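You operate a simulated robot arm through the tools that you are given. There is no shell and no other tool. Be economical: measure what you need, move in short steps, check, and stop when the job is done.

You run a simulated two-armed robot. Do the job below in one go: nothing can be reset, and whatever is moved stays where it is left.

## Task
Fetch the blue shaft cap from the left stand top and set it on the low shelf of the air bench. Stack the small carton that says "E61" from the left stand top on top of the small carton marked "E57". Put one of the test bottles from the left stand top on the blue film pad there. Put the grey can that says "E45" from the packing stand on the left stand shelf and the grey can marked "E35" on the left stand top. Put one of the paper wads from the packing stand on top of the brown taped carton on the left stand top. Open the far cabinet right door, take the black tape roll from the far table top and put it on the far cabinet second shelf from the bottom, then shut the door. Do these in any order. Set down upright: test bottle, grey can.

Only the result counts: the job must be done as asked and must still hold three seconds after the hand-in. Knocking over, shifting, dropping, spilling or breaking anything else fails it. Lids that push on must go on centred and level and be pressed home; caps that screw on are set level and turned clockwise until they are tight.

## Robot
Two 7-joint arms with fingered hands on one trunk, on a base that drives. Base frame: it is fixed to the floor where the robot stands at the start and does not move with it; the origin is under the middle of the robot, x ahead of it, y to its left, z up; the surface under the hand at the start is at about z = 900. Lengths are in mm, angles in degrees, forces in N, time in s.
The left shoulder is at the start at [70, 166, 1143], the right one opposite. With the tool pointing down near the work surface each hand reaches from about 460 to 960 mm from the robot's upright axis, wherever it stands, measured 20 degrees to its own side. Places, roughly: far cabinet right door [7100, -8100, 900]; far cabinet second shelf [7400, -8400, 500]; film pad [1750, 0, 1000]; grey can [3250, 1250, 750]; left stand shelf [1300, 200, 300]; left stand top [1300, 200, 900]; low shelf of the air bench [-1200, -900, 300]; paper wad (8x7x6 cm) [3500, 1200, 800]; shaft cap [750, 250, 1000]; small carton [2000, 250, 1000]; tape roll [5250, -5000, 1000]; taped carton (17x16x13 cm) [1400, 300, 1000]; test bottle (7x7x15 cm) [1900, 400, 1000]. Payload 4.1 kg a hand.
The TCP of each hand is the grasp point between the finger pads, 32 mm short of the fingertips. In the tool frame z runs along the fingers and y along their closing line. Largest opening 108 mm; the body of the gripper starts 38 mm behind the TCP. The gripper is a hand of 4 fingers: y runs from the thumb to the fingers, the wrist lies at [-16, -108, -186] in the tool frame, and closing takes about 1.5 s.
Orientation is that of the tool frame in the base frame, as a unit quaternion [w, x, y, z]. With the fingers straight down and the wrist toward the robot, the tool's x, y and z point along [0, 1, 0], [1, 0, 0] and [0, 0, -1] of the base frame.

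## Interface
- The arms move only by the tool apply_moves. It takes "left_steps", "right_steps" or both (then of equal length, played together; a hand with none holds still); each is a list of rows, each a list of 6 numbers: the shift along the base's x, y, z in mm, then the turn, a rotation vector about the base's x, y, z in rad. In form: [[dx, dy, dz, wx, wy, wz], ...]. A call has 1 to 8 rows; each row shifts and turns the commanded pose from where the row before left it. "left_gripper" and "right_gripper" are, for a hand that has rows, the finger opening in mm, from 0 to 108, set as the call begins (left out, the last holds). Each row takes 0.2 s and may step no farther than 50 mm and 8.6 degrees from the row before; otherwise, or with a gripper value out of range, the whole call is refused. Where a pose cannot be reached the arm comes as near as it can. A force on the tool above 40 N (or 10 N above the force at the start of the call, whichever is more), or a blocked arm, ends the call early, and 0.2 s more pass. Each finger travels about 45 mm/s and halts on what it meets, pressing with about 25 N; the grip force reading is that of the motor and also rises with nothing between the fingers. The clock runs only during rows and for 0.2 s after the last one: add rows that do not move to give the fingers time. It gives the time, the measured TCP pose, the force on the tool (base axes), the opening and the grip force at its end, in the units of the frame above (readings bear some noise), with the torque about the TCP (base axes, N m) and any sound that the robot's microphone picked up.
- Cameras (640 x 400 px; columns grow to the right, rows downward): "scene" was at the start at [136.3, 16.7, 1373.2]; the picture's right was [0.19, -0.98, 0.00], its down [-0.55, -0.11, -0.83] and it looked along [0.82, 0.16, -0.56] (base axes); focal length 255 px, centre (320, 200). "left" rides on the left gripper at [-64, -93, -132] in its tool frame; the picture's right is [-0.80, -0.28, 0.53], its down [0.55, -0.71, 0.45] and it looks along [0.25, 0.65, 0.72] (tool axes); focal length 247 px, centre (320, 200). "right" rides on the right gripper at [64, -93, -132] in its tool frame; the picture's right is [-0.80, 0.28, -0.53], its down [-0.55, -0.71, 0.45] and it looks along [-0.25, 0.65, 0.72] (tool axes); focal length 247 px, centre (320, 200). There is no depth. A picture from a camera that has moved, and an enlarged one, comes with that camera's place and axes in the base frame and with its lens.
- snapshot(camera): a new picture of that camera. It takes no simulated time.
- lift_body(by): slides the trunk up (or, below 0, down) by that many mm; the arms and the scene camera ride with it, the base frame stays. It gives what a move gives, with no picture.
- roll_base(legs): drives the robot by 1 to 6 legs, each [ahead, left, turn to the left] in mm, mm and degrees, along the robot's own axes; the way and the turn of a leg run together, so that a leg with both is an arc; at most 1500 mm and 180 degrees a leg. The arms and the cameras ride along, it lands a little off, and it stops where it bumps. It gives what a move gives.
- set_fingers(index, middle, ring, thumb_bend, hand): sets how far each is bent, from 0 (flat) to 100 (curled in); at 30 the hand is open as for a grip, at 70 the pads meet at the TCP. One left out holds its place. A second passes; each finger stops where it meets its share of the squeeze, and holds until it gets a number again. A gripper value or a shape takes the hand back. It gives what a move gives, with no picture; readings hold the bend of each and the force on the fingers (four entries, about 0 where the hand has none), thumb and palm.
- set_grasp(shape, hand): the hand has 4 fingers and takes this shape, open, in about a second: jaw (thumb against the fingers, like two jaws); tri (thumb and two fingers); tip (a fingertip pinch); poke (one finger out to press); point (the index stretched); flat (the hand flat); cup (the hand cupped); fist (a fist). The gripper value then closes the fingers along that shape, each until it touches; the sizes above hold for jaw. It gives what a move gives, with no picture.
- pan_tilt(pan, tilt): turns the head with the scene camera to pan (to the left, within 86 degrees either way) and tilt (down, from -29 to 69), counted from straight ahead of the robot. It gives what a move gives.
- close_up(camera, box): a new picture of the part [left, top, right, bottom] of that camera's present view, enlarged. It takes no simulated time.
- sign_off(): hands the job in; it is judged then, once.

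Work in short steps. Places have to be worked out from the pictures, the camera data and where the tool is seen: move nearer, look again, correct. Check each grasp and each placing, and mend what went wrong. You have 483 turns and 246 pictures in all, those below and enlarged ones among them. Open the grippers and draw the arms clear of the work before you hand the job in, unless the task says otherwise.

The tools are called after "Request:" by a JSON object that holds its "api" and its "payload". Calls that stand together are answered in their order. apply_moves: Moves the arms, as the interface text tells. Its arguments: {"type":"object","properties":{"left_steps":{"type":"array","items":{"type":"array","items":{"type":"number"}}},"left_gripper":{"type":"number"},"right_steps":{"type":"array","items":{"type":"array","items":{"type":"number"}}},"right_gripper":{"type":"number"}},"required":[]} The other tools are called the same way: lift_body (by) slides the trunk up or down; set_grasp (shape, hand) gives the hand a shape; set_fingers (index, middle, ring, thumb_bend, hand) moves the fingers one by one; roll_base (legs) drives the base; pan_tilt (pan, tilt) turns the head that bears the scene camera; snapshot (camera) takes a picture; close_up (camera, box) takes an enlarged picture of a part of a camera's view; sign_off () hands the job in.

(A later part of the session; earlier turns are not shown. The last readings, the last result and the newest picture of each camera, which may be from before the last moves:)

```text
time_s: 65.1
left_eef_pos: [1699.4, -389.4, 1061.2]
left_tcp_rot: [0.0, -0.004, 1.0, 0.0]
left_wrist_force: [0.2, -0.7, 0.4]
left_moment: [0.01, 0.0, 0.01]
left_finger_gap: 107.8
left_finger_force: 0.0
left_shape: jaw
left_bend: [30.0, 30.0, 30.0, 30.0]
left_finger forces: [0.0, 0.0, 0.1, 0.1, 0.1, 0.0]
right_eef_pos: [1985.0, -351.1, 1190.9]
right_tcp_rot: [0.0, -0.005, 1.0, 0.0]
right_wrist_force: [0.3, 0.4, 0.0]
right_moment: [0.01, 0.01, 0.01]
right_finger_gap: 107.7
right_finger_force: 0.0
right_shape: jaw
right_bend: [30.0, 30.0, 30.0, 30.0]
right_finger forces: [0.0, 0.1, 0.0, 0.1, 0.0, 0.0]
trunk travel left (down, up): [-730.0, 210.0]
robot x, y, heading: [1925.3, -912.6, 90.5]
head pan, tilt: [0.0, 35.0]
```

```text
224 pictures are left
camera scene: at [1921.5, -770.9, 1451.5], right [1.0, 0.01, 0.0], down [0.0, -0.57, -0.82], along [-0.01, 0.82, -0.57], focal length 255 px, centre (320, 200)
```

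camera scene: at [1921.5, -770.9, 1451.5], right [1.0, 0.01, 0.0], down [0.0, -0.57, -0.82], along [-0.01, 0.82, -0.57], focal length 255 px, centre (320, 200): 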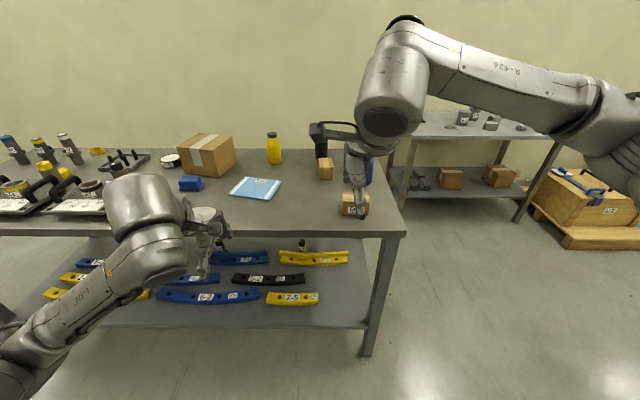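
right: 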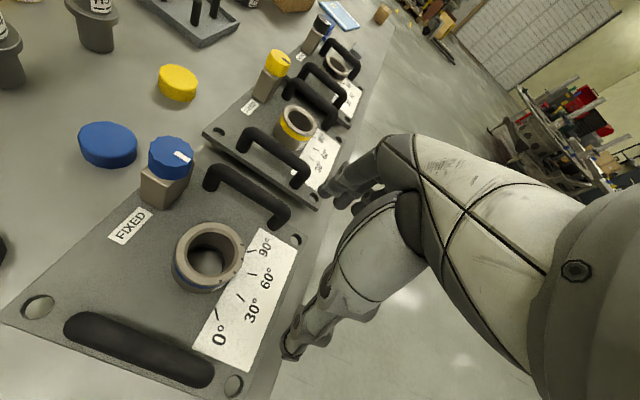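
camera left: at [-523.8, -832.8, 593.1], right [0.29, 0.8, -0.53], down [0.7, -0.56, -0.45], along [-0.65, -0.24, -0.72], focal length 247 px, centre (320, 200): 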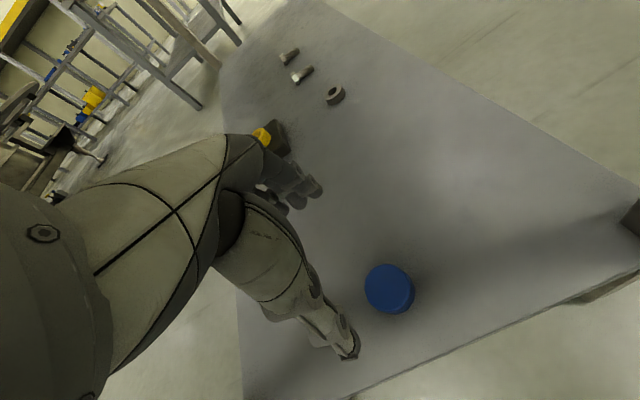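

I see the yellow bottle, pad, and cartons. I zoom in and also look with the right hand camera.

Request:
{"api": "close_up", "payload": {"camera": "scene", "box": [170, 110, 410, 260]}}

Request:
{"api": "snapshot", "payload": {"camera": "right"}}

Request:
{"api": "close_up", "payload": {"camera": "scene", "box": [390, 80, 630, 230]}}

```text
2.67 times, centred on (290, 185) of scene
camera zoom: at [1921.5, -770.9, 1451.5], right [1.0, 0.01, 0.0], down [0.0, -0.57, -0.82], along [-0.01, 0.82, -0.57], focal length 680 px, centre (400, 240)
```

zoom: 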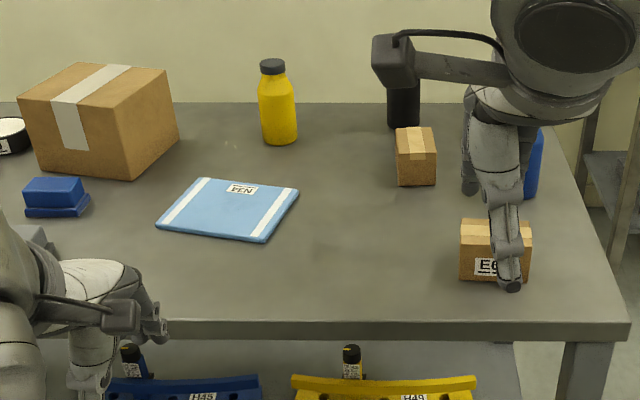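

```text
222 pictures are left
camera right: at [1920.7, -444.0, 1323.1], right [0.8, 0.29, 0.53], down [0.56, -0.7, -0.45], along [0.24, 0.65, -0.72], focal length 247 px, centre (320, 200)
```

right: 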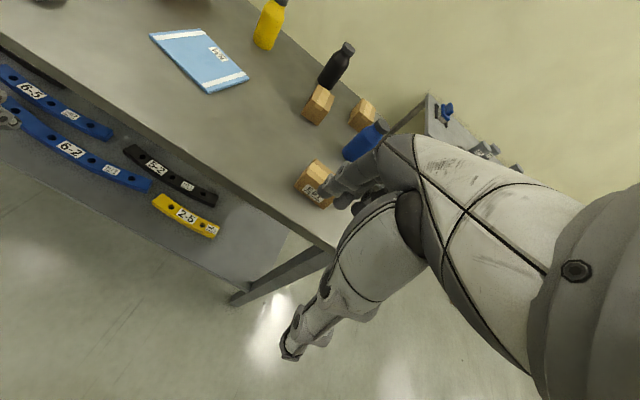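

```text
2.67 times, centred on (510, 155) of scene
camera zoom: at [1921.5, -770.9, 1451.5], right [1.0, 0.01, 0.0], down [0.0, -0.57, -0.82], along [-0.01, 0.82, -0.57], focal length 680 px, centre (-187, 320)
```

zoom: 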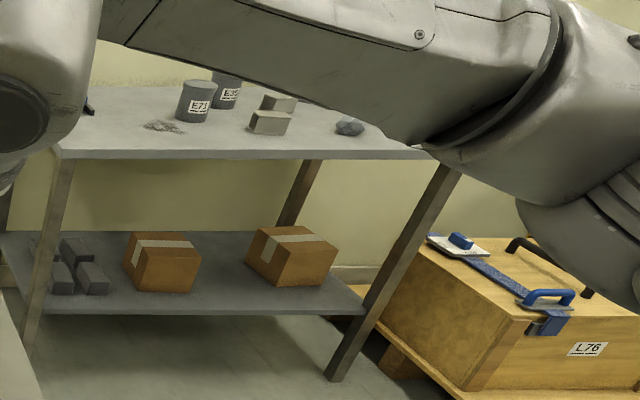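

The near carton's label starts with "E6". I move the right hand aside to see it all.

Request:
{"api": "apply_moves", "payload": {"right_steps": [[48, 0, 0, 0, 0, 0], [48, 0, 0, 0, 0, 0], [48, 0, 0, 0, 0, 0], [48, 0, 0, 0, 0, 0], [48, 0, 0, 0, 0, 0]]}}

Request:
{"api": "close_up", "payload": {"camera": "scene", "box": [290, 110, 410, 230]}}

```text
time_s: 66.3
left_eef_pos: [1699.6, -390.3, 1061.4]
left_tcp_rot: [0.0, -0.005, 1.0, 0.0]
left_wrist_force: [0.5, -0.7, 0.5]
left_moment: [0.03, 0.03, -0.01]
left_finger_gap: 107.6
left_finger_force: 0.1
left_shape: jaw
left_bend: [30.0, 30.0, 30.0, 30.0]
left_finger forces: [0.1, 0.0, 0.0, 0.0, 0.0, 0.1]
right_eef_pos: [2226.4, -352.6, 1192.4]
right_tcp_rot: [0.0, -0.005, 1.0, 0.0]
right_wrist_force: [1.1, -1.2, 0.4]
right_moment: [-0.04, 0.03, 0.0]
right_finger_gap: 107.6
right_finger_force: 0.0
right_shape: jaw
right_bend: [30.0, 30.0, 30.0, 30.0]
right_finger forces: [0.0, 0.0, 0.0, 0.1, 0.0, 0.1]
trunk travel left (down, up): [-730.0, 210.0]
robot x, y, heading: [1924.5, -909.5, 90.6]
head pan, tilt: [0.0, 35.0]
```

```text
3.33 times, centred on (350, 170) of scene
camera zoom: at [1923.3, -772.1, 1451.6], right [1.0, 0.01, 0.0], down [0.0, -0.57, -0.82], along [-0.01, 0.82, -0.57], focal length 850 px, centre (220, 300)
```

zoom: 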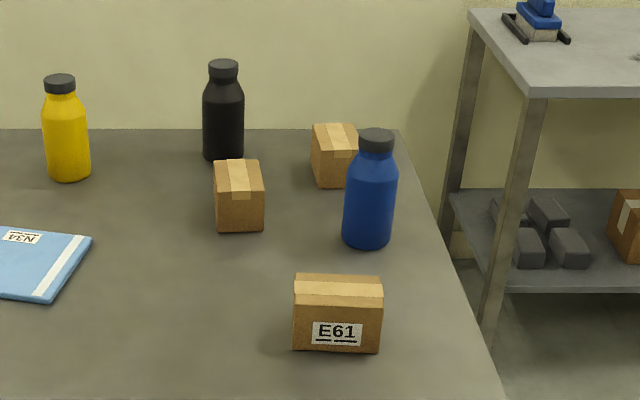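

E61 is the near carton (≈2035, -40). I drive closer and then scan the other cartons' labels with the right-hand camera.

Request:
{"api": "roll_base", "payload": {"legs": [[370, 0, 0]]}}

Request:
{"api": "apply_moves", "payload": {"right_steps": [[10, 40, 10, 0, 0, 0.15], [10, 40, 10, 0, 0, 0.15], [10, 40, 10, 0, 0, 0.15], [10, 40, 0, 0, 0, 0.15], [10, 40, 0, 0, 0, 0.15], [10, 20, 0, 0, 0, 0.15], [10, 0, 0, 0, 0, 0.15], [0, 0, 0, 0, 0, 0.15]]}}

Request:
{"api": "snapshot", "payload": {"camera": "right"}}

Request:
{"api": "snapshot", "payload": {"camera": "scene"}}

```text
time_s: 68.6
left_eef_pos: [1694.2, -23.4, 1060.5]
left_tcp_rot: [0.0, -0.005, 1.0, 0.0]
left_wrist_force: [0.0, -0.7, 0.8]
left_moment: [-0.01, -0.01, -0.03]
left_finger_gap: 107.7
left_finger_force: 0.0
left_shape: jaw
left_bend: [30.0, 30.0, 30.0, 30.0]
left_finger forces: [0.0, 0.0, 0.0, 0.1, 0.0, 0.0]
right_eef_pos: [2221.2, 17.4, 1193.5]
right_tcp_rot: [0.001, -0.005, 1.0, 0.0]
right_wrist_force: [-0.8, 0.4, 0.6]
right_moment: [0.0, -0.02, 0.02]
right_finger_gap: 107.5
right_finger_force: 0.1
right_shape: jaw
right_bend: [30.0, 30.0, 30.0, 30.0]
right_finger forces: [0.1, 0.1, 0.0, 0.0, 0.1, 0.1]
trunk travel left (down, up): [-730.0, 210.0]
robot x, y, heading: [1922.1, -544.1, 90.5]
head pan, tilt: [0.0, 35.0]
```

```text
time_s: 70.4
left_eef_pos: [1693.7, -24.2, 1061.3]
left_tcp_rot: [0.0, -0.005, 1.0, 0.0]
left_wrist_force: [0.4, 0.0, -0.6]
left_moment: [0.01, -0.02, 0.01]
left_finger_gap: 107.7
left_finger_force: 0.0
left_shape: jaw
left_bend: [30.0, 30.0, 30.0, 30.0]
left_finger forces: [0.0, 0.0, 0.0, 0.1, 0.0, 0.1]
right_eef_pos: [2240.8, 106.6, 1215.6]
right_tcp_rot: [0.0, -0.173, 0.985, 0.0]
right_wrist_force: [-0.1, -0.3, -1.0]
right_moment: [0.04, 0.02, 0.01]
right_finger_gap: 107.7
right_finger_force: 0.2
right_shape: jaw
right_bend: [30.0, 30.0, 30.0, 30.0]
right_finger forces: [0.0, 0.0, 0.1, 0.0, 0.0, 0.0]
right hand out of reach, approached as far as the arm can: row 3, 4, 5, 6, 7, 8
trunk travel left (down, up): [-730.0, 210.0]
robot x, y, heading: [1922.9, -542.1, 90.7]
head pan, tilt: [0.0, 35.0]
```

```text
219 pictures are left
camera right: at [2211.7, -2.1, 1346.3], right [0.65, 0.54, 0.53], down [0.76, -0.48, -0.45], along [0.01, 0.7, -0.72], focal length 247 px, centre (320, 200)
```

right: 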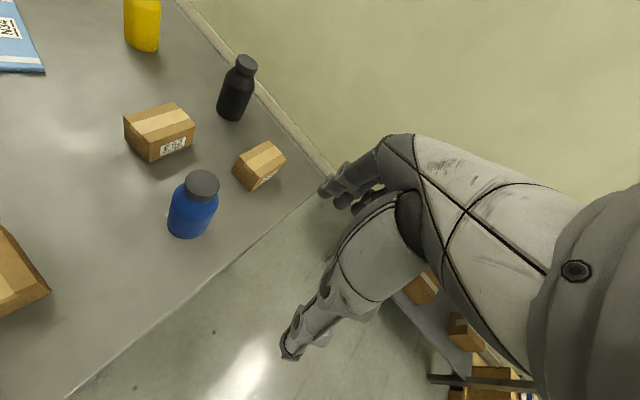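

```text
218 pictures are left
camera scene: at [1917.9, -404.4, 1451.4], right [1.0, 0.01, 0.0], down [0.01, -0.57, -0.82], along [-0.01, 0.82, -0.57], focal length 255 px, centre (320, 200)
```

scene: 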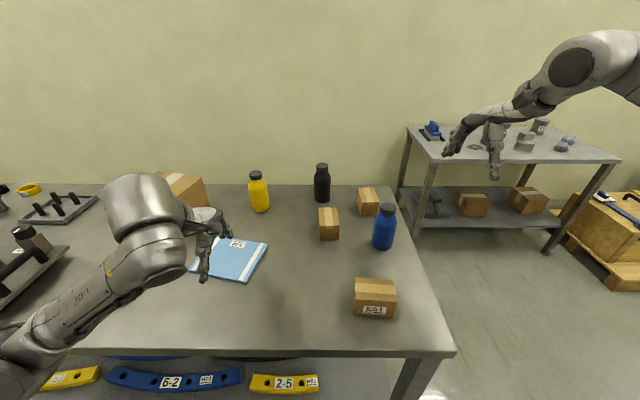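

Labels are on the +x faces of the other cartons. I zoom in on them.

Request:
{"api": "close_up", "payload": {"camera": "right", "box": [110, 90, 300, 209]}}

```text
3.36 times, centred on (205, 150) of right
camera zoom: at [2211.7, -2.1, 1346.3], right [0.65, 0.54, 0.53], down [0.76, -0.48, -0.45], along [0.01, 0.7, -0.72], focal length 830 px, centre (707, 370)
```

zoom: 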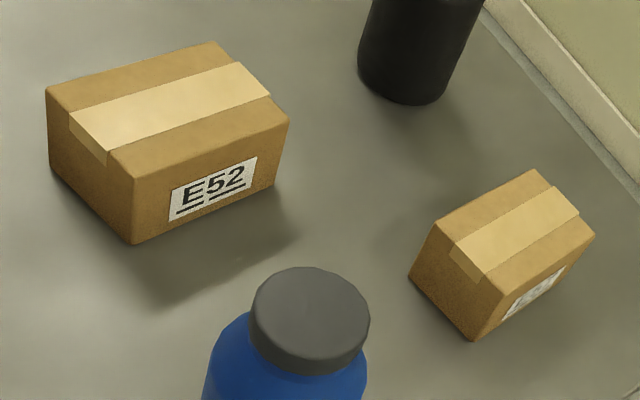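

The nearer one is E52. I zoom further on the other.

Request:
{"api": "close_up", "payload": {"camera": "right", "box": [235, 135, 291, 195]}}

```text
6.67 times, centred on (263, 165) of right
camera zoom: at [2211.7, -2.1, 1346.3], right [0.65, 0.54, 0.53], down [0.76, -0.48, -0.45], along [0.01, 0.7, -0.72], focal length 1646 px, centre (700, 433)
```

zoom: 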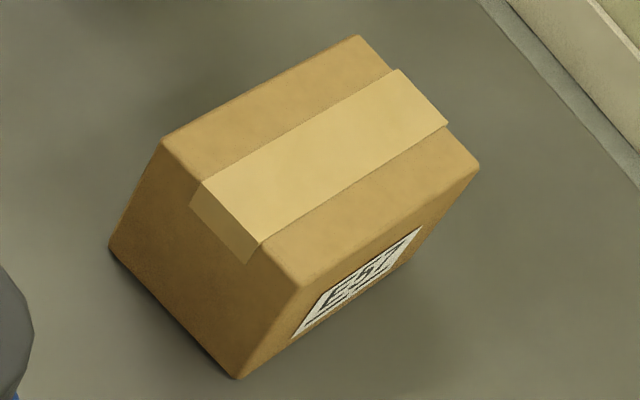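

The hidden one is E57 at about (2077, 336); E61 at about (2037, -43). The blue bottle blocks the way, so it will be the one going onto the pad. I bring the right hand over it and lift the left hand clear.

Request:
{"api": "apply_moves", "payload": {"right_steps": [[-36, 13, -5, 0, 0, -0.11], [-36, 13, -5, 0, 0, -0.11], [-36, 13, -5, 0, 0, -0.11], [-35, 14, -10, 0, 0, -0.005], [0, 0, 0, 0, 0, 0]], "left_steps": [[0, 0, 40, 0, 0, 0], [0, 0, 40, 0, 0, 0], [0, 0, 40, 0, 0, 0], [0, 0, 30, 0, 0, 0], [0, 0, 0, 0, 0, 0]]}}

Request:
{"api": "snapshot", "payload": {"camera": "right"}}

Request:
{"api": "close_up", "payload": {"camera": "scene", "box": [300, 140, 460, 340]}}

```text
time_s: 71.6
left_eef_pos: [1695.6, -20.4, 1212.6]
left_tcp_rot: [0.0, -0.005, 1.0, 0.0]
left_wrist_force: [-0.6, 0.4, -0.2]
left_moment: [0.01, 0.02, 0.0]
left_finger_gap: 107.7
left_finger_force: 0.1
left_shape: jaw
left_bend: [30.0, 30.0, 30.0, 30.0]
left_finger forces: [0.0, 0.0, 0.0, 0.0, 0.1, 0.1]
left hand out of reach, approached as far as the arm can: row 1
right_eef_pos: [2097.8, 157.9, 1189.8]
right_tcp_rot: [0.0, -0.006, 1.0, 0.0]
right_wrist_force: [1.0, 0.6, -0.3]
right_moment: [0.0, -0.01, 0.01]
right_finger_gap: 107.6
right_finger_force: 0.0
right_shape: jaw
right_bend: [30.0, 30.0, 30.0, 30.0]
right_finger forces: [0.0, 0.0, 0.1, 0.0, 0.0, 0.1]
trunk travel left (down, up): [-730.0, 210.0]
robot x, y, heading: [1921.4, -541.7, 90.6]
head pan, tilt: [0.0, 35.0]
```

```text
215 pictures are left
camera right: at [2034.7, 64.7, 1320.8], right [0.79, 0.29, 0.53], down [0.56, -0.7, -0.45], along [0.24, 0.65, -0.72], focal length 247 px, centre (320, 200)
```

right: 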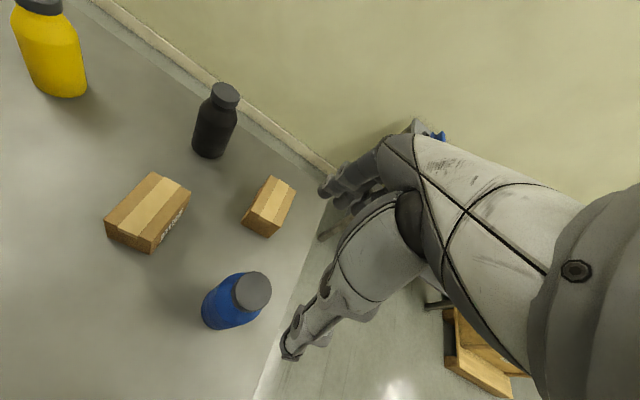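

```text
2.00 times, centred on (380, 240) of scene
camera zoom: at [1919.0, -405.1, 1451.5], right [1.0, 0.01, 0.0], down [0.01, -0.57, -0.82], along [-0.01, 0.82, -0.57], focal length 510 px, centre (200, 120)
```

zoom: 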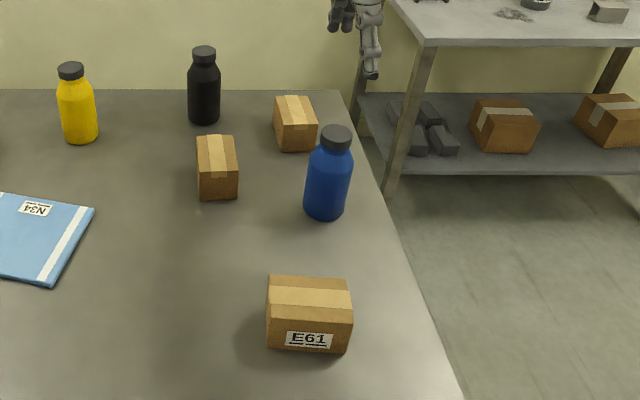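

Bottle axis estimated at (2097, 154), top ≈1042. I go down to just over it and check.

Request:
{"api": "apply_moves", "payload": {"right_steps": [[0, -3, -40, 0, 0, 0], [0, 0, -40, 0, 0, 0], [0, 0, -30, 0, 0, 0], [0, 0, 0, 0, 0, 0]]}}

Request:
{"api": "snapshot", "payload": {"camera": "right"}}

Request:
{"api": "close_up", "payload": {"camera": "scene", "box": [320, 100, 480, 260]}}

```text
time_s: 72.6
left_eef_pos: [1694.5, -18.3, 1212.6]
left_tcp_rot: [-0.001, -0.006, 1.0, 0.0]
left_wrist_force: [-0.2, 0.4, 0.5]
left_moment: [-0.01, -0.02, 0.01]
left_finger_gap: 107.7
left_finger_force: 0.0
left_shape: jaw
left_bend: [30.0, 30.0, 30.0, 30.0]
left_finger forces: [0.0, 0.1, 0.0, 0.0, 0.0, 0.0]
right_eef_pos: [2096.3, 153.1, 1080.3]
right_tcp_rot: [-0.001, -0.006, 1.0, 0.0]
right_wrist_force: [0.5, 0.2, -0.8]
right_moment: [0.01, 0.01, 0.04]
right_finger_gap: 107.9
right_finger_force: 0.1
right_shape: jaw
right_bend: [30.0, 30.0, 30.0, 30.0]
right_finger forces: [0.1, 0.0, 0.0, 0.0, 0.0, 0.1]
trunk travel left (down, up): [-730.0, 210.0]
robot x, y, heading: [1920.9, -543.2, 90.7]
head pan, tilt: [0.0, 35.0]
```

```text
213 pictures are left
camera right: at [2033.9, 61.0, 1212.0], right [0.79, 0.29, 0.53], down [0.56, -0.7, -0.45], along [0.24, 0.65, -0.72], focal length 247 px, centre (320, 200)
```

right: 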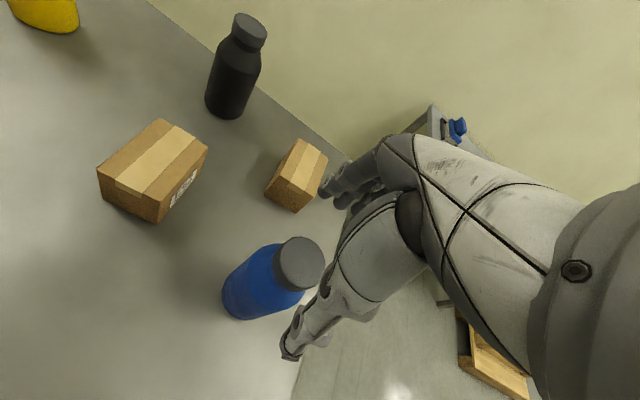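

```text
2.50 times, centred on (400, 180) of scene
camera zoom: at [1917.8, -404.6, 1451.5], right [1.0, 0.01, 0.0], down [0.01, -0.57, -0.82], along [-0.01, 0.82, -0.57], focal length 637 px, centre (120, 250)
```

zoom: 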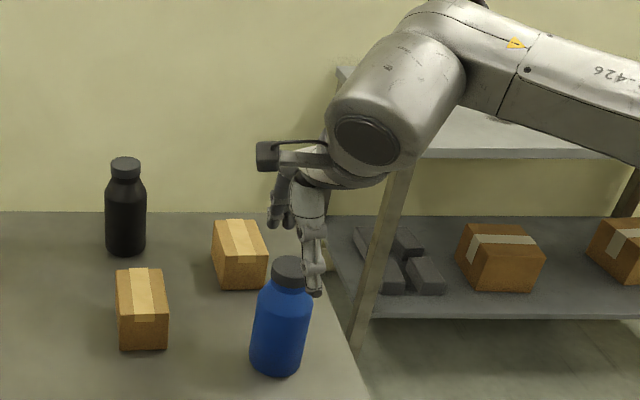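

Cap centre ≈(2096, 150.5), top ≈1046. I lower to z≈1024 around the cap and neck, and close.

Request:
{"api": "apply_moves", "payload": {"right_steps": [[0, -2.5, -20, 0, 0, 0], [0, 0, -20, 0, 0, 0], [0, 0, -16, 0, 0, 0], [0, 0, 0, 0, 0, 0]]}}

Request:
{"api": "apply_moves", "payload": {"right_steps": [[0, 0, 0, 0, 0, 0], [0, 0, 0, 0, 0, 0], [0, 0, 0, 0, 0, 0], [0, 0, 0, 0, 0, 0], [0, 0, 0, 0, 0, 0], [0, 0, 0, 0, 0, 0], [0, 0, 0, 0, 0, 0], [0, 0, 0, 0, 0, 0]], "right_gripper": 10}}

Request:
{"api": "close_up", "payload": {"camera": "scene", "box": [320, 100, 480, 260]}}

```text
time_s: 73.6
left_eef_pos: [1693.9, -18.1, 1213.2]
left_tcp_rot: [0.0, -0.005, 1.0, 0.001]
left_wrist_force: [0.2, 0.4, -0.5]
left_moment: [0.01, -0.01, -0.01]
left_finger_gap: 107.5
left_finger_force: 0.1
left_shape: jaw
left_bend: [30.0, 30.0, 30.0, 30.0]
left_finger forces: [0.0, 0.0, 0.0, 0.0, 0.0, 0.1]
right_eef_pos: [2097.9, 151.1, 1024.4]
right_tcp_rot: [0.0, -0.007, 1.0, 0.0]
right_wrist_force: [0.2, 0.0, 0.2]
right_moment: [-0.03, -0.01, 0.04]
right_finger_gap: 108.0
right_finger_force: 0.0
right_shape: jaw
right_bend: [30.0, 30.0, 30.0, 30.0]
right_finger forces: [0.1, 0.0, 0.1, 0.0, 0.1, 0.0]
trunk travel left (down, up): [-730.0, 210.0]
robot x, y, heading: [1918.8, -545.7, 90.7]
head pan, tilt: [0.0, 35.0]
```

```text
time_s: 75.4
left_eef_pos: [1694.7, -18.5, 1212.6]
left_tcp_rot: [0.0, -0.005, 1.0, 0.0]
left_wrist_force: [0.1, -0.2, -0.2]
left_moment: [0.03, 0.02, -0.04]
left_finger_gap: 107.8
left_finger_force: 0.1
left_shape: jaw
left_bend: [30.0, 30.0, 30.0, 30.0]
left_finger forces: [0.1, 0.0, 0.0, 0.0, 0.1, 0.0]
right_eef_pos: [2098.8, 152.1, 1026.7]
right_tcp_rot: [0.0, -0.006, 1.0, 0.0]
right_wrist_force: [0.6, -1.5, 3.2]
right_moment: [-0.06, -0.02, 0.0]
right_finger_gap: 50.0
right_finger_force: 24.9
right_shape: jaw
right_bend: [74.0, 47.0, 50.0, 72.0]
right_finger forces: [12.2, 6.3, 0.1, 0.0, 20.3, 0.0]
trunk travel left (down, up): [-730.0, 210.0]
robot x, y, heading: [1922.1, -541.4, 90.5]
head pan, tilt: [0.0, 35.0]
```

```text
2.50 times, centred on (400, 180) of scene
camera zoom: at [1917.9, -405.1, 1451.5], right [1.0, 0.01, 0.0], down [0.01, -0.57, -0.82], along [-0.01, 0.82, -0.57], focal length 637 px, centre (120, 250)
```

zoom: 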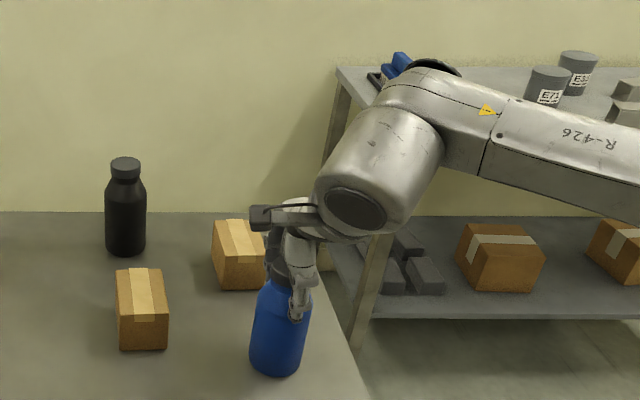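

Gripped around the neck/shoulder. I lift 30 mm and check that it follows upright.

Request:
{"api": "apply_moves", "payload": {"right_steps": [[0, 0, 15, 0, 0, 0], [0, 0, 15, 0, 0, 0], [0, 0, 20, 0, 0, 0], [0, 0, 0, 0, 0, 0]]}}

Request:
{"api": "close_up", "payload": {"camera": "scene", "box": [320, 100, 480, 260]}}

```text
time_s: 76.4
left_eef_pos: [1695.3, -17.3, 1212.7]
left_tcp_rot: [0.0, -0.005, 1.0, -0.001]
left_wrist_force: [-0.5, -0.2, 0.3]
left_moment: [0.0, -0.02, 0.05]
left_finger_gap: 107.8
left_finger_force: 0.0
left_shape: jaw
left_bend: [30.0, 30.0, 30.0, 30.0]
left_finger forces: [0.0, 0.1, 0.0, 0.0, 0.0, 0.0]
right_eef_pos: [2100.1, 151.6, 1072.3]
right_tcp_rot: [0.0, -0.006, 1.0, -0.001]
right_wrist_force: [1.0, 0.5, -5.2]
right_moment: [0.0, -0.02, -0.01]
right_finger_gap: 49.6
right_finger_force: 25.5
right_shape: jaw
right_bend: [74.0, 47.0, 50.0, 72.0]
right_finger forces: [11.3, 6.1, 0.1, 0.0, 17.5, 0.0]
trunk travel left (down, up): [-730.0, 210.0]
robot x, y, heading: [1924.0, -542.0, 90.6]
head pan, tilt: [0.0, 35.0]
```

```text
2.50 times, centred on (400, 180) of scene
camera zoom: at [1918.1, -403.4, 1451.3], right [1.0, 0.01, 0.0], down [0.01, -0.57, -0.82], along [-0.01, 0.82, -0.57], focal length 637 px, centre (120, 250)
```

zoom: 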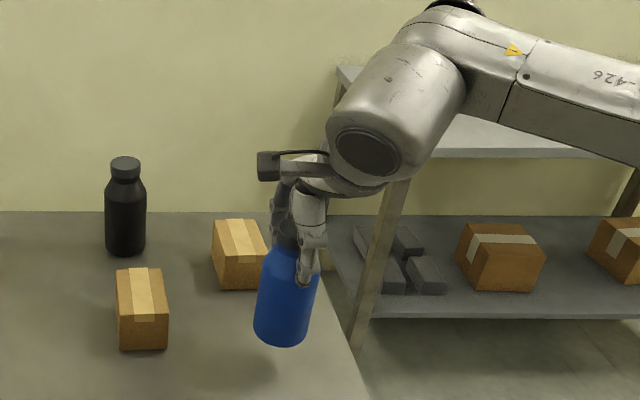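

Held, about 0.5 kg. I raise it well clear, then drive the base 300 mm left.

Request:
{"api": "apply_moves", "payload": {"right_steps": [[0, 0, 40, 0, 0, 0], [0, 0, 40, 0, 0, 0], [0, 0, 40, 0, 0, 0], [0, 0, 0, 0, 0, 0]]}}

Request:
{"api": "roll_base", "payload": {"legs": [[0, 330, 0]]}}

Request:
{"api": "snapshot", "payload": {"camera": "scene"}}

Request:
{"api": "snapshot", "payload": {"camera": "right"}}

```text
time_s: 77.4
left_eef_pos: [1695.5, -17.1, 1211.6]
left_tcp_rot: [0.0, -0.005, 1.0, 0.0]
left_wrist_force: [0.3, -1.1, -0.4]
left_moment: [-0.02, -0.01, -0.01]
left_finger_gap: 107.5
left_finger_force: 0.0
left_shape: jaw
left_bend: [30.0, 30.0, 30.0, 30.0]
left_finger forces: [0.0, 0.1, 0.0, 0.0, 0.1, 0.0]
right_eef_pos: [2095.8, 154.8, 1192.1]
right_tcp_rot: [0.0, -0.006, 1.0, -0.001]
right_wrist_force: [0.7, -0.2, -4.6]
right_moment: [0.0, 0.01, 0.0]
right_finger_gap: 49.1
right_finger_force: 25.3
right_shape: jaw
right_bend: [74.0, 47.0, 50.0, 72.0]
right_finger forces: [11.1, 6.3, 0.0, 0.0, 17.4, 0.0]
trunk travel left (down, up): [-730.0, 210.0]
robot x, y, heading: [1917.4, -538.9, 90.9]
head pan, tilt: [0.0, 35.0]
```

```text
time_s: 79.6
left_eef_pos: [1361.4, -20.1, 1213.9]
left_tcp_rot: [-0.001, -0.004, 1.0, -0.001]
left_wrist_force: [0.2, -0.4, -0.4]
left_moment: [0.03, 0.0, 0.01]
left_finger_gap: 107.6
left_finger_force: 0.1
left_shape: jaw
left_bend: [30.0, 30.0, 30.0, 30.0]
left_finger forces: [0.0, 0.1, 0.0, 0.0, 0.1, 0.0]
right_eef_pos: [1764.0, 151.2, 1191.2]
right_tcp_rot: [0.0, -0.006, 1.0, 0.0]
right_wrist_force: [0.8, -0.2, -4.7]
right_moment: [-0.02, -0.03, 0.0]
right_finger_gap: 49.4
right_finger_force: 25.5
right_shape: jaw
right_bend: [74.0, 47.0, 50.0, 72.0]
right_finger forces: [11.2, 6.2, 0.0, 0.1, 17.5, 0.0]
trunk travel left (down, up): [-730.0, 210.0]
robot x, y, heading: [1585.6, -548.8, 90.3]
head pan, tilt: [0.0, 35.0]
```

```text
209 pictures are left
camera scene: at [1583.5, -406.6, 1451.3], right [1.0, 0.01, 0.0], down [0.0, -0.57, -0.82], along [-0.01, 0.82, -0.57], focal length 255 px, centre (320, 200)
```

scene: 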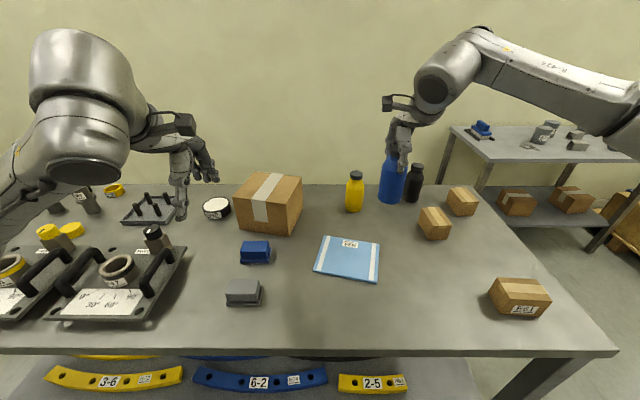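

```text
208 pictures are left
camera right: at [1699.8, 58.3, 1323.3], right [0.8, 0.29, 0.53], down [0.56, -0.7, -0.45], along [0.24, 0.65, -0.72], focal length 247 px, centre (320, 200)
```

right: 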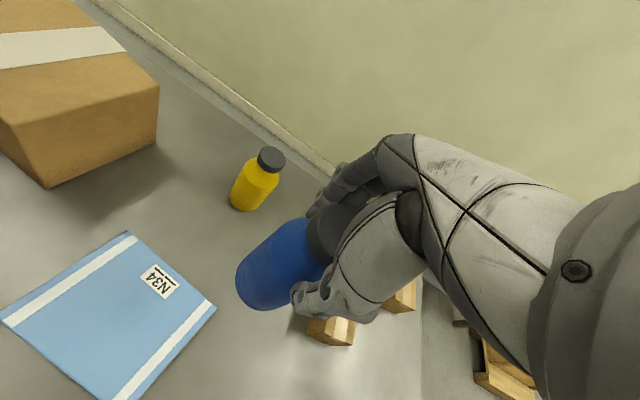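

Pad centre ≈(1657, 93). I move the bottle over it and lower.

Request:
{"api": "apply_moves", "payload": {"right_steps": [[-36, -20, 0, 0, 0, 0], [-36, -20, 0, 0, 0, 0], [-34, -19, 0, 0, 0, 0], [0, 0, -40, 0, 0, 0], [0, 0, -40, 0, 0, 0], [0, 0, -35, 0, 0, 0], [0, 0, -20, 0, 0, 0], [0, 0, 0, 0, 0, 0]]}}

Request:
{"api": "close_up", "payload": {"camera": "scene", "box": [260, 150, 440, 300]}}

Request:
{"api": "snapshot", "payload": {"camera": "right"}}

```text
time_s: 81.4
left_eef_pos: [1360.8, -21.6, 1211.4]
left_tcp_rot: [0.0, -0.003, 1.0, -0.001]
left_wrist_force: [0.2, 0.8, -0.3]
left_moment: [0.01, 0.0, -0.03]
left_finger_gap: 107.7
left_finger_force: 0.1
left_shape: jaw
left_bend: [30.0, 30.0, 30.0, 30.0]
left_finger forces: [0.0, 0.1, 0.0, 0.1, 0.0, 0.0]
right_eef_pos: [1658.5, 94.5, 1055.8]
right_tcp_rot: [0.0, -0.005, 1.0, 0.0]
right_wrist_force: [0.4, -0.1, -4.7]
right_moment: [0.01, 0.02, -0.02]
right_finger_gap: 48.5
right_finger_force: 25.4
right_shape: jaw
right_bend: [74.0, 47.0, 50.0, 72.0]
right_finger forces: [11.2, 6.8, 0.0, 0.0, 16.9, 0.1]
trunk travel left (down, up): [-730.0, 210.0]
robot x, y, heading: [1586.7, -547.3, 90.3]
head pan, tilt: [0.0, 35.0]
```

```text
2.67 times, centred on (350, 225) of scene
camera zoom: at [1582.4, -407.1, 1451.4], right [1.0, 0.01, 0.0], down [0.0, -0.57, -0.82], along [-0.01, 0.82, -0.57], focal length 680 px, centre (240, 133)
```

zoom: 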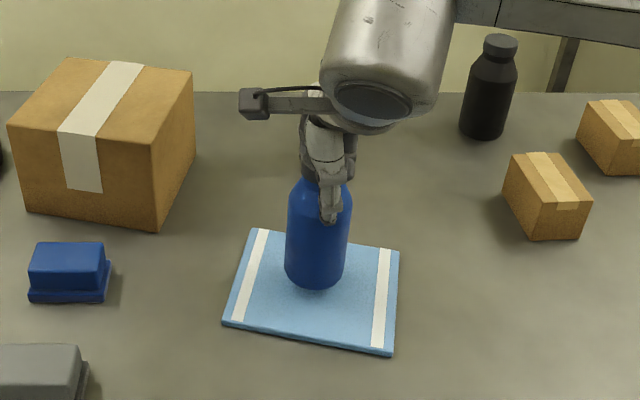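

```text
206 pictures are left
camera right: at [1593.6, -0.4, 1186.9], right [0.79, 0.29, 0.53], down [0.56, -0.7, -0.45], along [0.24, 0.65, -0.72], focal length 247 px, centre (320, 200)
```

right: 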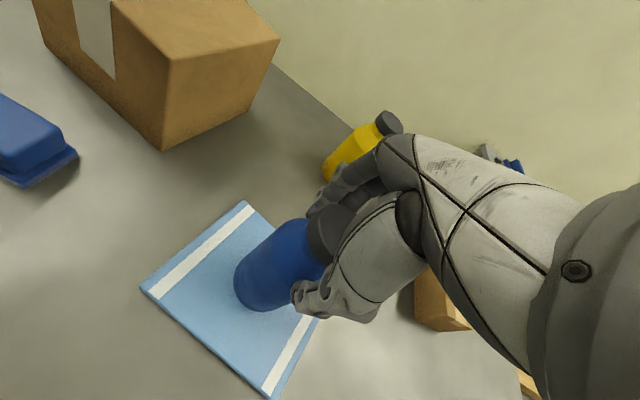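

Well centred. I lower in small steps until contact.

Request:
{"api": "apply_moves", "payload": {"right_steps": [[0, 0, -5, 0, 0, 0], [0, 0, -4, 0, 0, 0], [0, 0, -3, 0, 0, 0], [0, 0, -3, 0, 0, 0], [0, 0, 0, 0, 0, 0]]}}

```text
time_s: 82.6
left_eef_pos: [1360.2, -20.6, 1211.8]
left_tcp_rot: [0.0, -0.004, 1.0, -0.001]
left_wrist_force: [1.0, 0.4, 0.3]
left_moment: [0.05, -0.03, -0.01]
left_finger_gap: 107.8
left_finger_force: 0.1
left_shape: jaw
left_bend: [30.0, 30.0, 30.0, 30.0]
left_finger forces: [0.1, 0.0, 0.0, 0.1, 0.0, 0.0]
right_eef_pos: [1656.2, 91.2, 1041.9]
right_tcp_rot: [0.0, -0.005, 1.0, -0.001]
right_wrist_force: [0.9, 0.7, -5.2]
right_moment: [0.01, -0.03, 0.01]
right_finger_gap: 48.8
right_finger_force: 25.5
right_shape: jaw
right_bend: [74.0, 47.0, 50.0, 72.0]
right_finger forces: [11.1, 6.9, 0.0, 0.0, 16.9, 0.1]
trunk travel left (down, up): [-730.0, 210.0]
robot x, y, heading: [1583.7, -548.9, 90.6]
head pan, tilt: [0.0, 35.0]
```

Request:
{"api": "apply_moves", "payload": {"right_steps": [[0, 0, -3, 0, 0, 0], [0, 0, -2, 0, 0, 0], [0, 0, 0, 0, 0, 0]]}}

Request:
{"api": "apply_moves", "payload": {"right_steps": [[0, 0, -2, 0, 0, 0], [0, 0, 0, 0, 0, 0]]}}

```text
time_s: 83.4
left_eef_pos: [1361.2, -20.6, 1212.0]
left_tcp_rot: [0.0, -0.004, 1.0, 0.0]
left_wrist_force: [-0.7, 0.5, -0.7]
left_moment: [0.02, 0.0, -0.03]
left_finger_gap: 107.7
left_finger_force: 0.1
left_shape: jaw
left_bend: [30.0, 30.0, 30.0, 30.0]
left_finger forces: [0.1, 0.0, 0.0, 0.0, 0.0, 0.1]
right_eef_pos: [1657.9, 91.4, 1037.5]
right_tcp_rot: [0.0, -0.005, 1.0, 0.0]
right_wrist_force: [-0.7, -1.1, 1.8]
right_moment: [0.07, 0.02, -0.03]
right_finger_gap: 48.6
right_finger_force: 25.4
right_shape: jaw
right_bend: [74.0, 47.0, 50.0, 72.0]
right_finger forces: [11.8, 7.4, 0.0, 0.0, 18.7, 0.0]
trunk travel left (down, up): [-730.0, 210.0]
robot x, y, heading: [1584.8, -544.2, 90.3]
head pan, tilt: [0.0, 35.0]
```

```text
time_s: 84.0
left_eef_pos: [1360.4, -21.8, 1212.8]
left_tcp_rot: [0.0, -0.005, 1.0, 0.0]
left_wrist_force: [0.1, 0.6, 0.0]
left_moment: [-0.03, -0.02, -0.03]
left_finger_gap: 107.7
left_finger_force: 0.0
left_shape: jaw
left_bend: [30.0, 30.0, 30.0, 30.0]
left_finger forces: [0.0, 0.0, 0.0, 0.1, 0.0, 0.1]
right_eef_pos: [1656.5, 92.1, 1036.6]
right_tcp_rot: [0.0, -0.005, 1.0, 0.001]
right_wrist_force: [-2.4, -2.2, 11.8]
right_moment: [0.12, 0.01, 0.0]
right_finger_gap: 48.8
right_finger_force: 24.9
right_shape: jaw
right_bend: [74.0, 47.0, 50.0, 72.0]
right_finger forces: [13.7, 8.9, 0.0, 0.1, 22.3, 0.0]
trunk travel left (down, up): [-730.0, 210.0]
robot x, y, heading: [1587.2, -546.3, 90.5]
head pan, tilt: [0.0, 35.0]
```

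Firmly in contact. I open and look before rising.

Request:
{"api": "apply_moves", "payload": {"right_steps": [[0, 0, 0, 0, 0, 0], [0, 0, 0, 0, 0, 0], [0, 0, 0, 0, 0, 0], [0, 0, 0, 0, 0, 0], [0, 0, 0, 0, 0, 0], [0, 0, 0, 0, 0, 0], [0, 0, 0, 0, 0, 0], [0, 0, 0, 0, 0, 0]], "right_gripper": 108}}

Request:
{"api": "apply_moves", "payload": {"right_steps": [[0, 0, 10, 0, 0, 0], [0, 0, 20, 0, 0, 0], [0, 0, 40, 0, 0, 0], [0, 0, 40, 0, 0, 0], [0, 0, 40, 0, 0, 0]]}}

Request:
{"api": "close_up", "payload": {"camera": "scene", "box": [200, 130, 440, 300]}}

```text
time_s: 85.8
left_eef_pos: [1360.7, -21.0, 1212.3]
left_tcp_rot: [-0.001, -0.003, 1.0, 0.0]
left_wrist_force: [0.0, 1.2, -0.3]
left_moment: [-0.02, 0.0, 0.03]
left_finger_gap: 107.6
left_finger_force: 0.2
left_shape: jaw
left_bend: [30.0, 30.0, 30.0, 30.0]
left_finger forces: [0.1, 0.0, 0.0, 0.0, 0.1, 0.0]
right_eef_pos: [1657.0, 91.7, 1035.6]
right_tcp_rot: [0.0, -0.005, 1.0, 0.0]
right_wrist_force: [1.1, -0.1, -0.3]
right_moment: [-0.01, -0.02, 0.0]
right_finger_gap: 107.5
right_finger_force: 0.1
right_shape: jaw
right_bend: [30.0, 30.0, 30.0, 30.0]
right_finger forces: [0.0, 0.0, 0.0, 0.1, 0.1, 0.0]
trunk travel left (down, up): [-730.0, 210.0]
robot x, y, heading: [1582.1, -546.5, 90.2]
head pan, tilt: [0.0, 35.0]
```

```text
time_s: 87.0
left_eef_pos: [1360.8, -20.9, 1213.3]
left_tcp_rot: [-0.001, -0.004, 1.0, 0.0]
left_wrist_force: [-0.9, 0.5, -0.4]
left_moment: [0.02, 0.0, 0.01]
left_finger_gap: 107.7
left_finger_force: 0.0
left_shape: jaw
left_bend: [30.0, 30.0, 30.0, 30.0]
left_finger forces: [0.0, 0.0, 0.1, 0.0, 0.0, 0.1]
right_eef_pos: [1657.0, 94.1, 1186.1]
right_tcp_rot: [0.0, -0.004, 1.0, 0.0]
right_wrist_force: [0.3, -0.7, 0.0]
right_moment: [0.05, 0.02, -0.01]
right_finger_gap: 107.5
right_finger_force: 0.0
right_shape: jaw
right_bend: [30.0, 30.0, 30.0, 30.0]
right_finger forces: [0.0, 0.1, 0.0, 0.1, 0.1, 0.0]
trunk travel left (down, up): [-730.0, 210.0]
robot x, y, heading: [1586.3, -543.6, 90.7]
head pan, tilt: [0.0, 35.0]
```

```text
2.35 times, centred on (320, 215) of scene
camera zoom: at [1582.4, -408.3, 1451.5], right [1.0, 0.01, 0.0], down [0.0, -0.57, -0.82], along [-0.01, 0.82, -0.57], focal length 600 px, centre (320, 165)
```

zoom: 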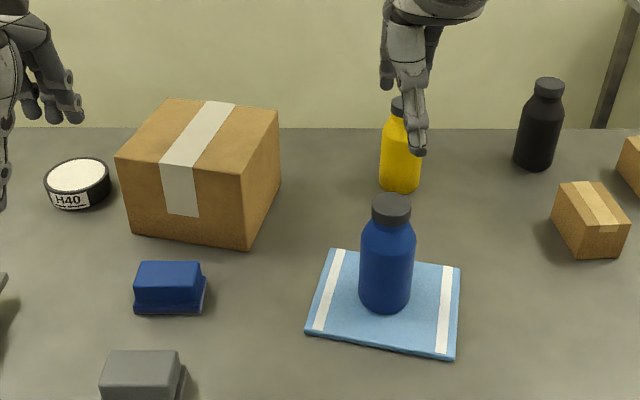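

Bottle stands upright on the pad. Now I drive back right for the E61 carton.

Request:
{"api": "roll_base", "payload": {"legs": [[0, -375, 0]]}}

Request:
{"api": "apply_moves", "payload": {"right_steps": [[0, -45, 0, 0, 0, 0], [0, -45, 0, 0, 0, 0], [0, -40, -30, 0, 0, 0], [0, 0, -40, 0, 0, 0], [0, 0, 0, 0, 0, 0]]}}

Request:
{"api": "snapshot", "payload": {"camera": "right"}}

Request:
{"api": "snapshot", "payload": {"camera": "scene"}}

```text
time_s: 89.4
left_eef_pos: [1742.1, -16.6, 1213.2]
left_tcp_rot: [0.0, -0.005, 1.0, 0.0]
left_wrist_force: [-0.3, -0.6, -0.1]
left_moment: [-0.06, 0.02, 0.02]
left_finger_gap: 107.8
left_finger_force: 0.1
left_shape: jaw
left_bend: [30.0, 30.0, 30.0, 30.0]
left_finger forces: [0.1, 0.0, 0.0, 0.0, 0.0, 0.0]
right_eef_pos: [2039.4, 96.9, 1185.4]
right_tcp_rot: [0.001, -0.005, 1.0, 0.0]
right_wrist_force: [0.1, -0.6, -0.3]
right_moment: [-0.01, 0.02, -0.01]
right_finger_gap: 107.5
right_finger_force: 0.1
right_shape: jaw
right_bend: [30.0, 30.0, 30.0, 30.0]
right_finger forces: [0.0, 0.0, 0.1, 0.1, 0.0, 0.1]
trunk travel left (down, up): [-730.0, 210.0]
robot x, y, heading: [1967.2, -543.1, 90.6]
head pan, tilt: [0.0, 35.0]
```

```text
time_s: 90.6
left_eef_pos: [1742.9, -18.3, 1212.1]
left_tcp_rot: [0.001, -0.004, 1.0, 0.0]
left_wrist_force: [0.2, 0.5, -0.1]
left_moment: [0.0, 0.0, -0.01]
left_finger_gap: 107.6
left_finger_force: 0.0
left_shape: jaw
left_bend: [30.0, 30.0, 30.0, 30.0]
left_finger forces: [0.0, 0.0, 0.0, 0.0, 0.0, 0.0]
right_eef_pos: [2039.3, -32.7, 1116.4]
right_tcp_rot: [0.0, -0.005, 1.0, 0.001]
right_wrist_force: [-0.6, 0.0, -0.4]
right_moment: [0.01, -0.02, 0.01]
right_finger_gap: 107.6
right_finger_force: 0.1
right_shape: jaw
right_bend: [30.0, 30.0, 30.0, 30.0]
right_finger forces: [0.0, 0.1, 0.0, 0.0, 0.0, 0.0]
trunk travel left (down, up): [-730.0, 210.0]
robot x, y, heading: [1968.9, -542.2, 90.3]
head pan, tilt: [0.0, 35.0]
```

```text
204 pictures are left
camera right: at [1975.4, -126.1, 1246.7], right [0.79, 0.29, 0.53], down [0.56, -0.7, -0.45], along [0.24, 0.65, -0.72], focal length 247 px, centre (320, 200)
```

right: 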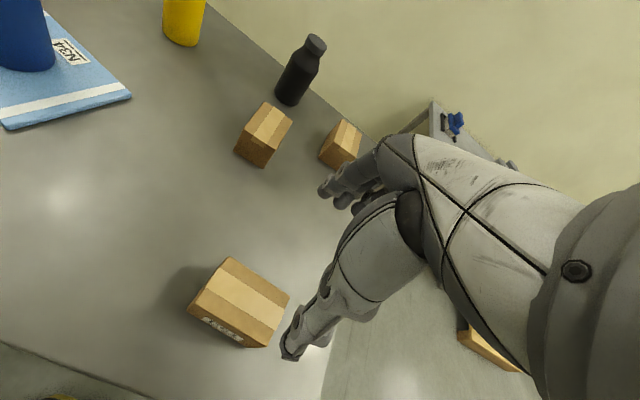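

```text
203 pictures are left
camera scene: at [1965.3, -405.1, 1451.5], right [1.0, 0.01, 0.0], down [0.0, -0.57, -0.82], along [-0.01, 0.82, -0.57], focal length 255 px, centre (320, 200)
```

scene: 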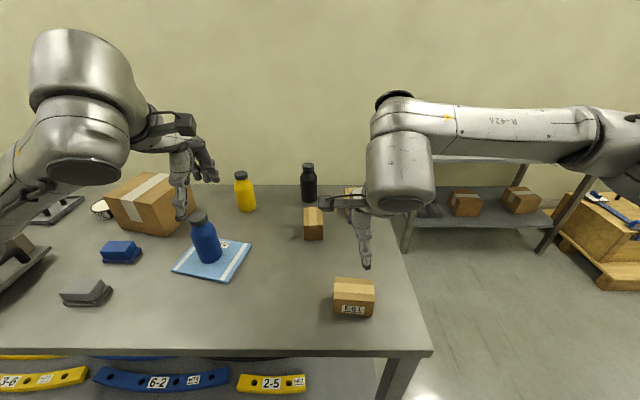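

I zoom for a more exact carton position.

Request:
{"api": "close_up", "payload": {"camera": "right", "box": [170, 240, 310, 360]}}

Request:
{"api": "close_up", "payload": {"camera": "scene", "box": [310, 170, 400, 330]}}

```text
3.33 times, centred on (240, 300) of right
camera zoom: at [1975.4, -126.1, 1246.7], right [0.79, 0.29, 0.53], down [0.56, -0.7, -0.45], along [0.24, 0.65, -0.72], focal length 823 px, centre (587, -133)
```

zoom: 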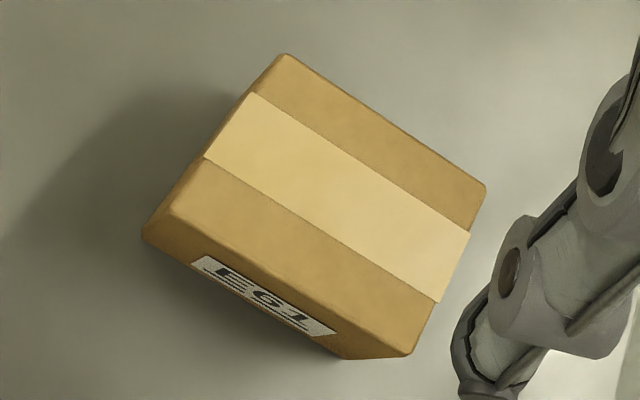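

```text
2.50 times, centred on (355, 250) of scene
camera zoom: at [1965.3, -405.1, 1451.5], right [1.0, 0.01, 0.0], down [0.0, -0.57, -0.82], along [-0.01, 0.82, -0.57], focal length 637 px, centre (232, 75)
```

zoom: 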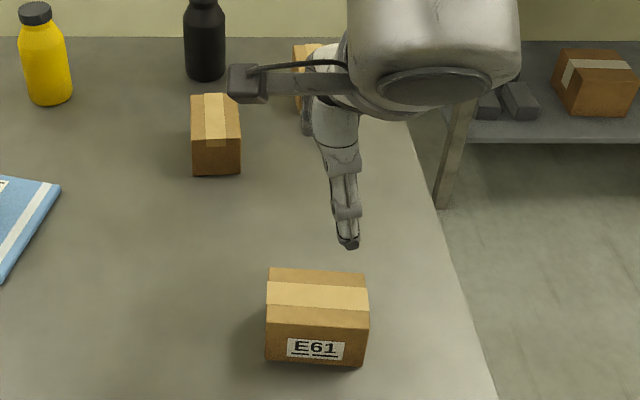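

Carton E61: centre ≈(2036, -47), yaw ≈-4°, top ≈965. I align and lower over it.

Request:
{"api": "apply_moves", "payload": {"right_steps": [[-3, -14, -40, 0, 0, -0.07], [0, 0, -40, 0, 0, 0], [0, 0, -40, 0, 0, 0], [0, 0, -30, 0, 0, 0], [0, 0, -24, 0, 0, 0], [0, 0, 0, 0, 0, 0]]}}

Request:
{"api": "snapshot", "payload": {"camera": "right"}}

Request:
{"api": "close_up", "payload": {"camera": "scene", "box": [310, 170, 400, 330]}}

```text
time_s: 92.0
left_eef_pos: [1742.4, -17.9, 1212.4]
left_tcp_rot: [0.0, -0.005, 1.0, -0.001]
left_wrist_force: [-0.1, -0.4, -0.2]
left_moment: [0.0, -0.01, 0.02]
left_finger_gap: 107.5
left_finger_force: 0.0
left_shape: jaw
left_bend: [30.0, 30.0, 30.0, 30.0]
left_finger forces: [0.0, 0.0, 0.0, 0.0, 0.0, 0.0]
right_eef_pos: [2035.1, -46.3, 940.0]
right_tcp_rot: [0.0, 0.029, 1.0, 0.0]
right_wrist_force: [-0.9, 0.1, -0.1]
right_moment: [0.0, 0.02, -0.02]
right_finger_gap: 107.8
right_finger_force: 0.0
right_shape: jaw
right_bend: [30.0, 30.0, 30.0, 30.0]
right_finger forces: [0.0, 0.0, 0.0, 0.0, 0.0, 0.0]
trunk travel left (down, up): [-730.0, 210.0]
robot x, y, heading: [1967.4, -543.5, 90.5]
head pan, tilt: [0.0, 35.0]
```

```text
200 pictures are left
camera right: at [1964.9, -134.9, 1071.7], right [0.81, 0.24, 0.53], down [0.51, -0.74, -0.45], along [0.29, 0.63, -0.72], focal length 247 px, centre (320, 200)
```

right: 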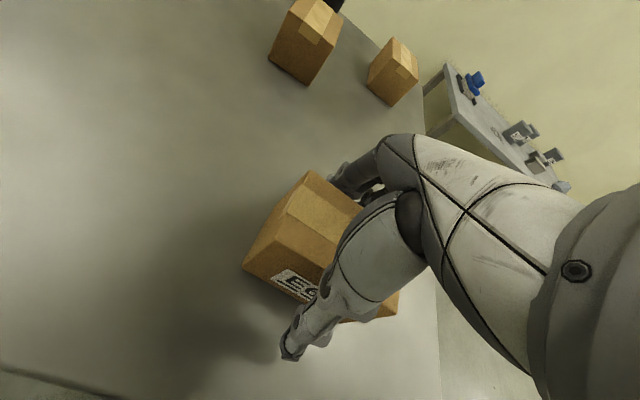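

```text
2.50 times, centred on (355, 250) of scene
camera zoom: at [1965.1, -404.5, 1451.4], right [1.0, 0.01, 0.0], down [0.01, -0.57, -0.82], along [-0.01, 0.82, -0.57], focal length 637 px, centre (232, 75)
```

zoom: 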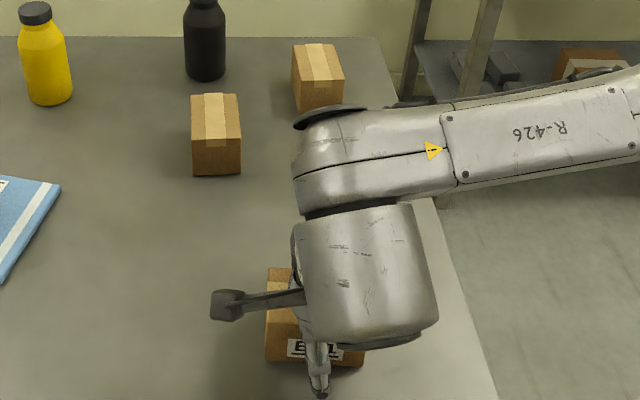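

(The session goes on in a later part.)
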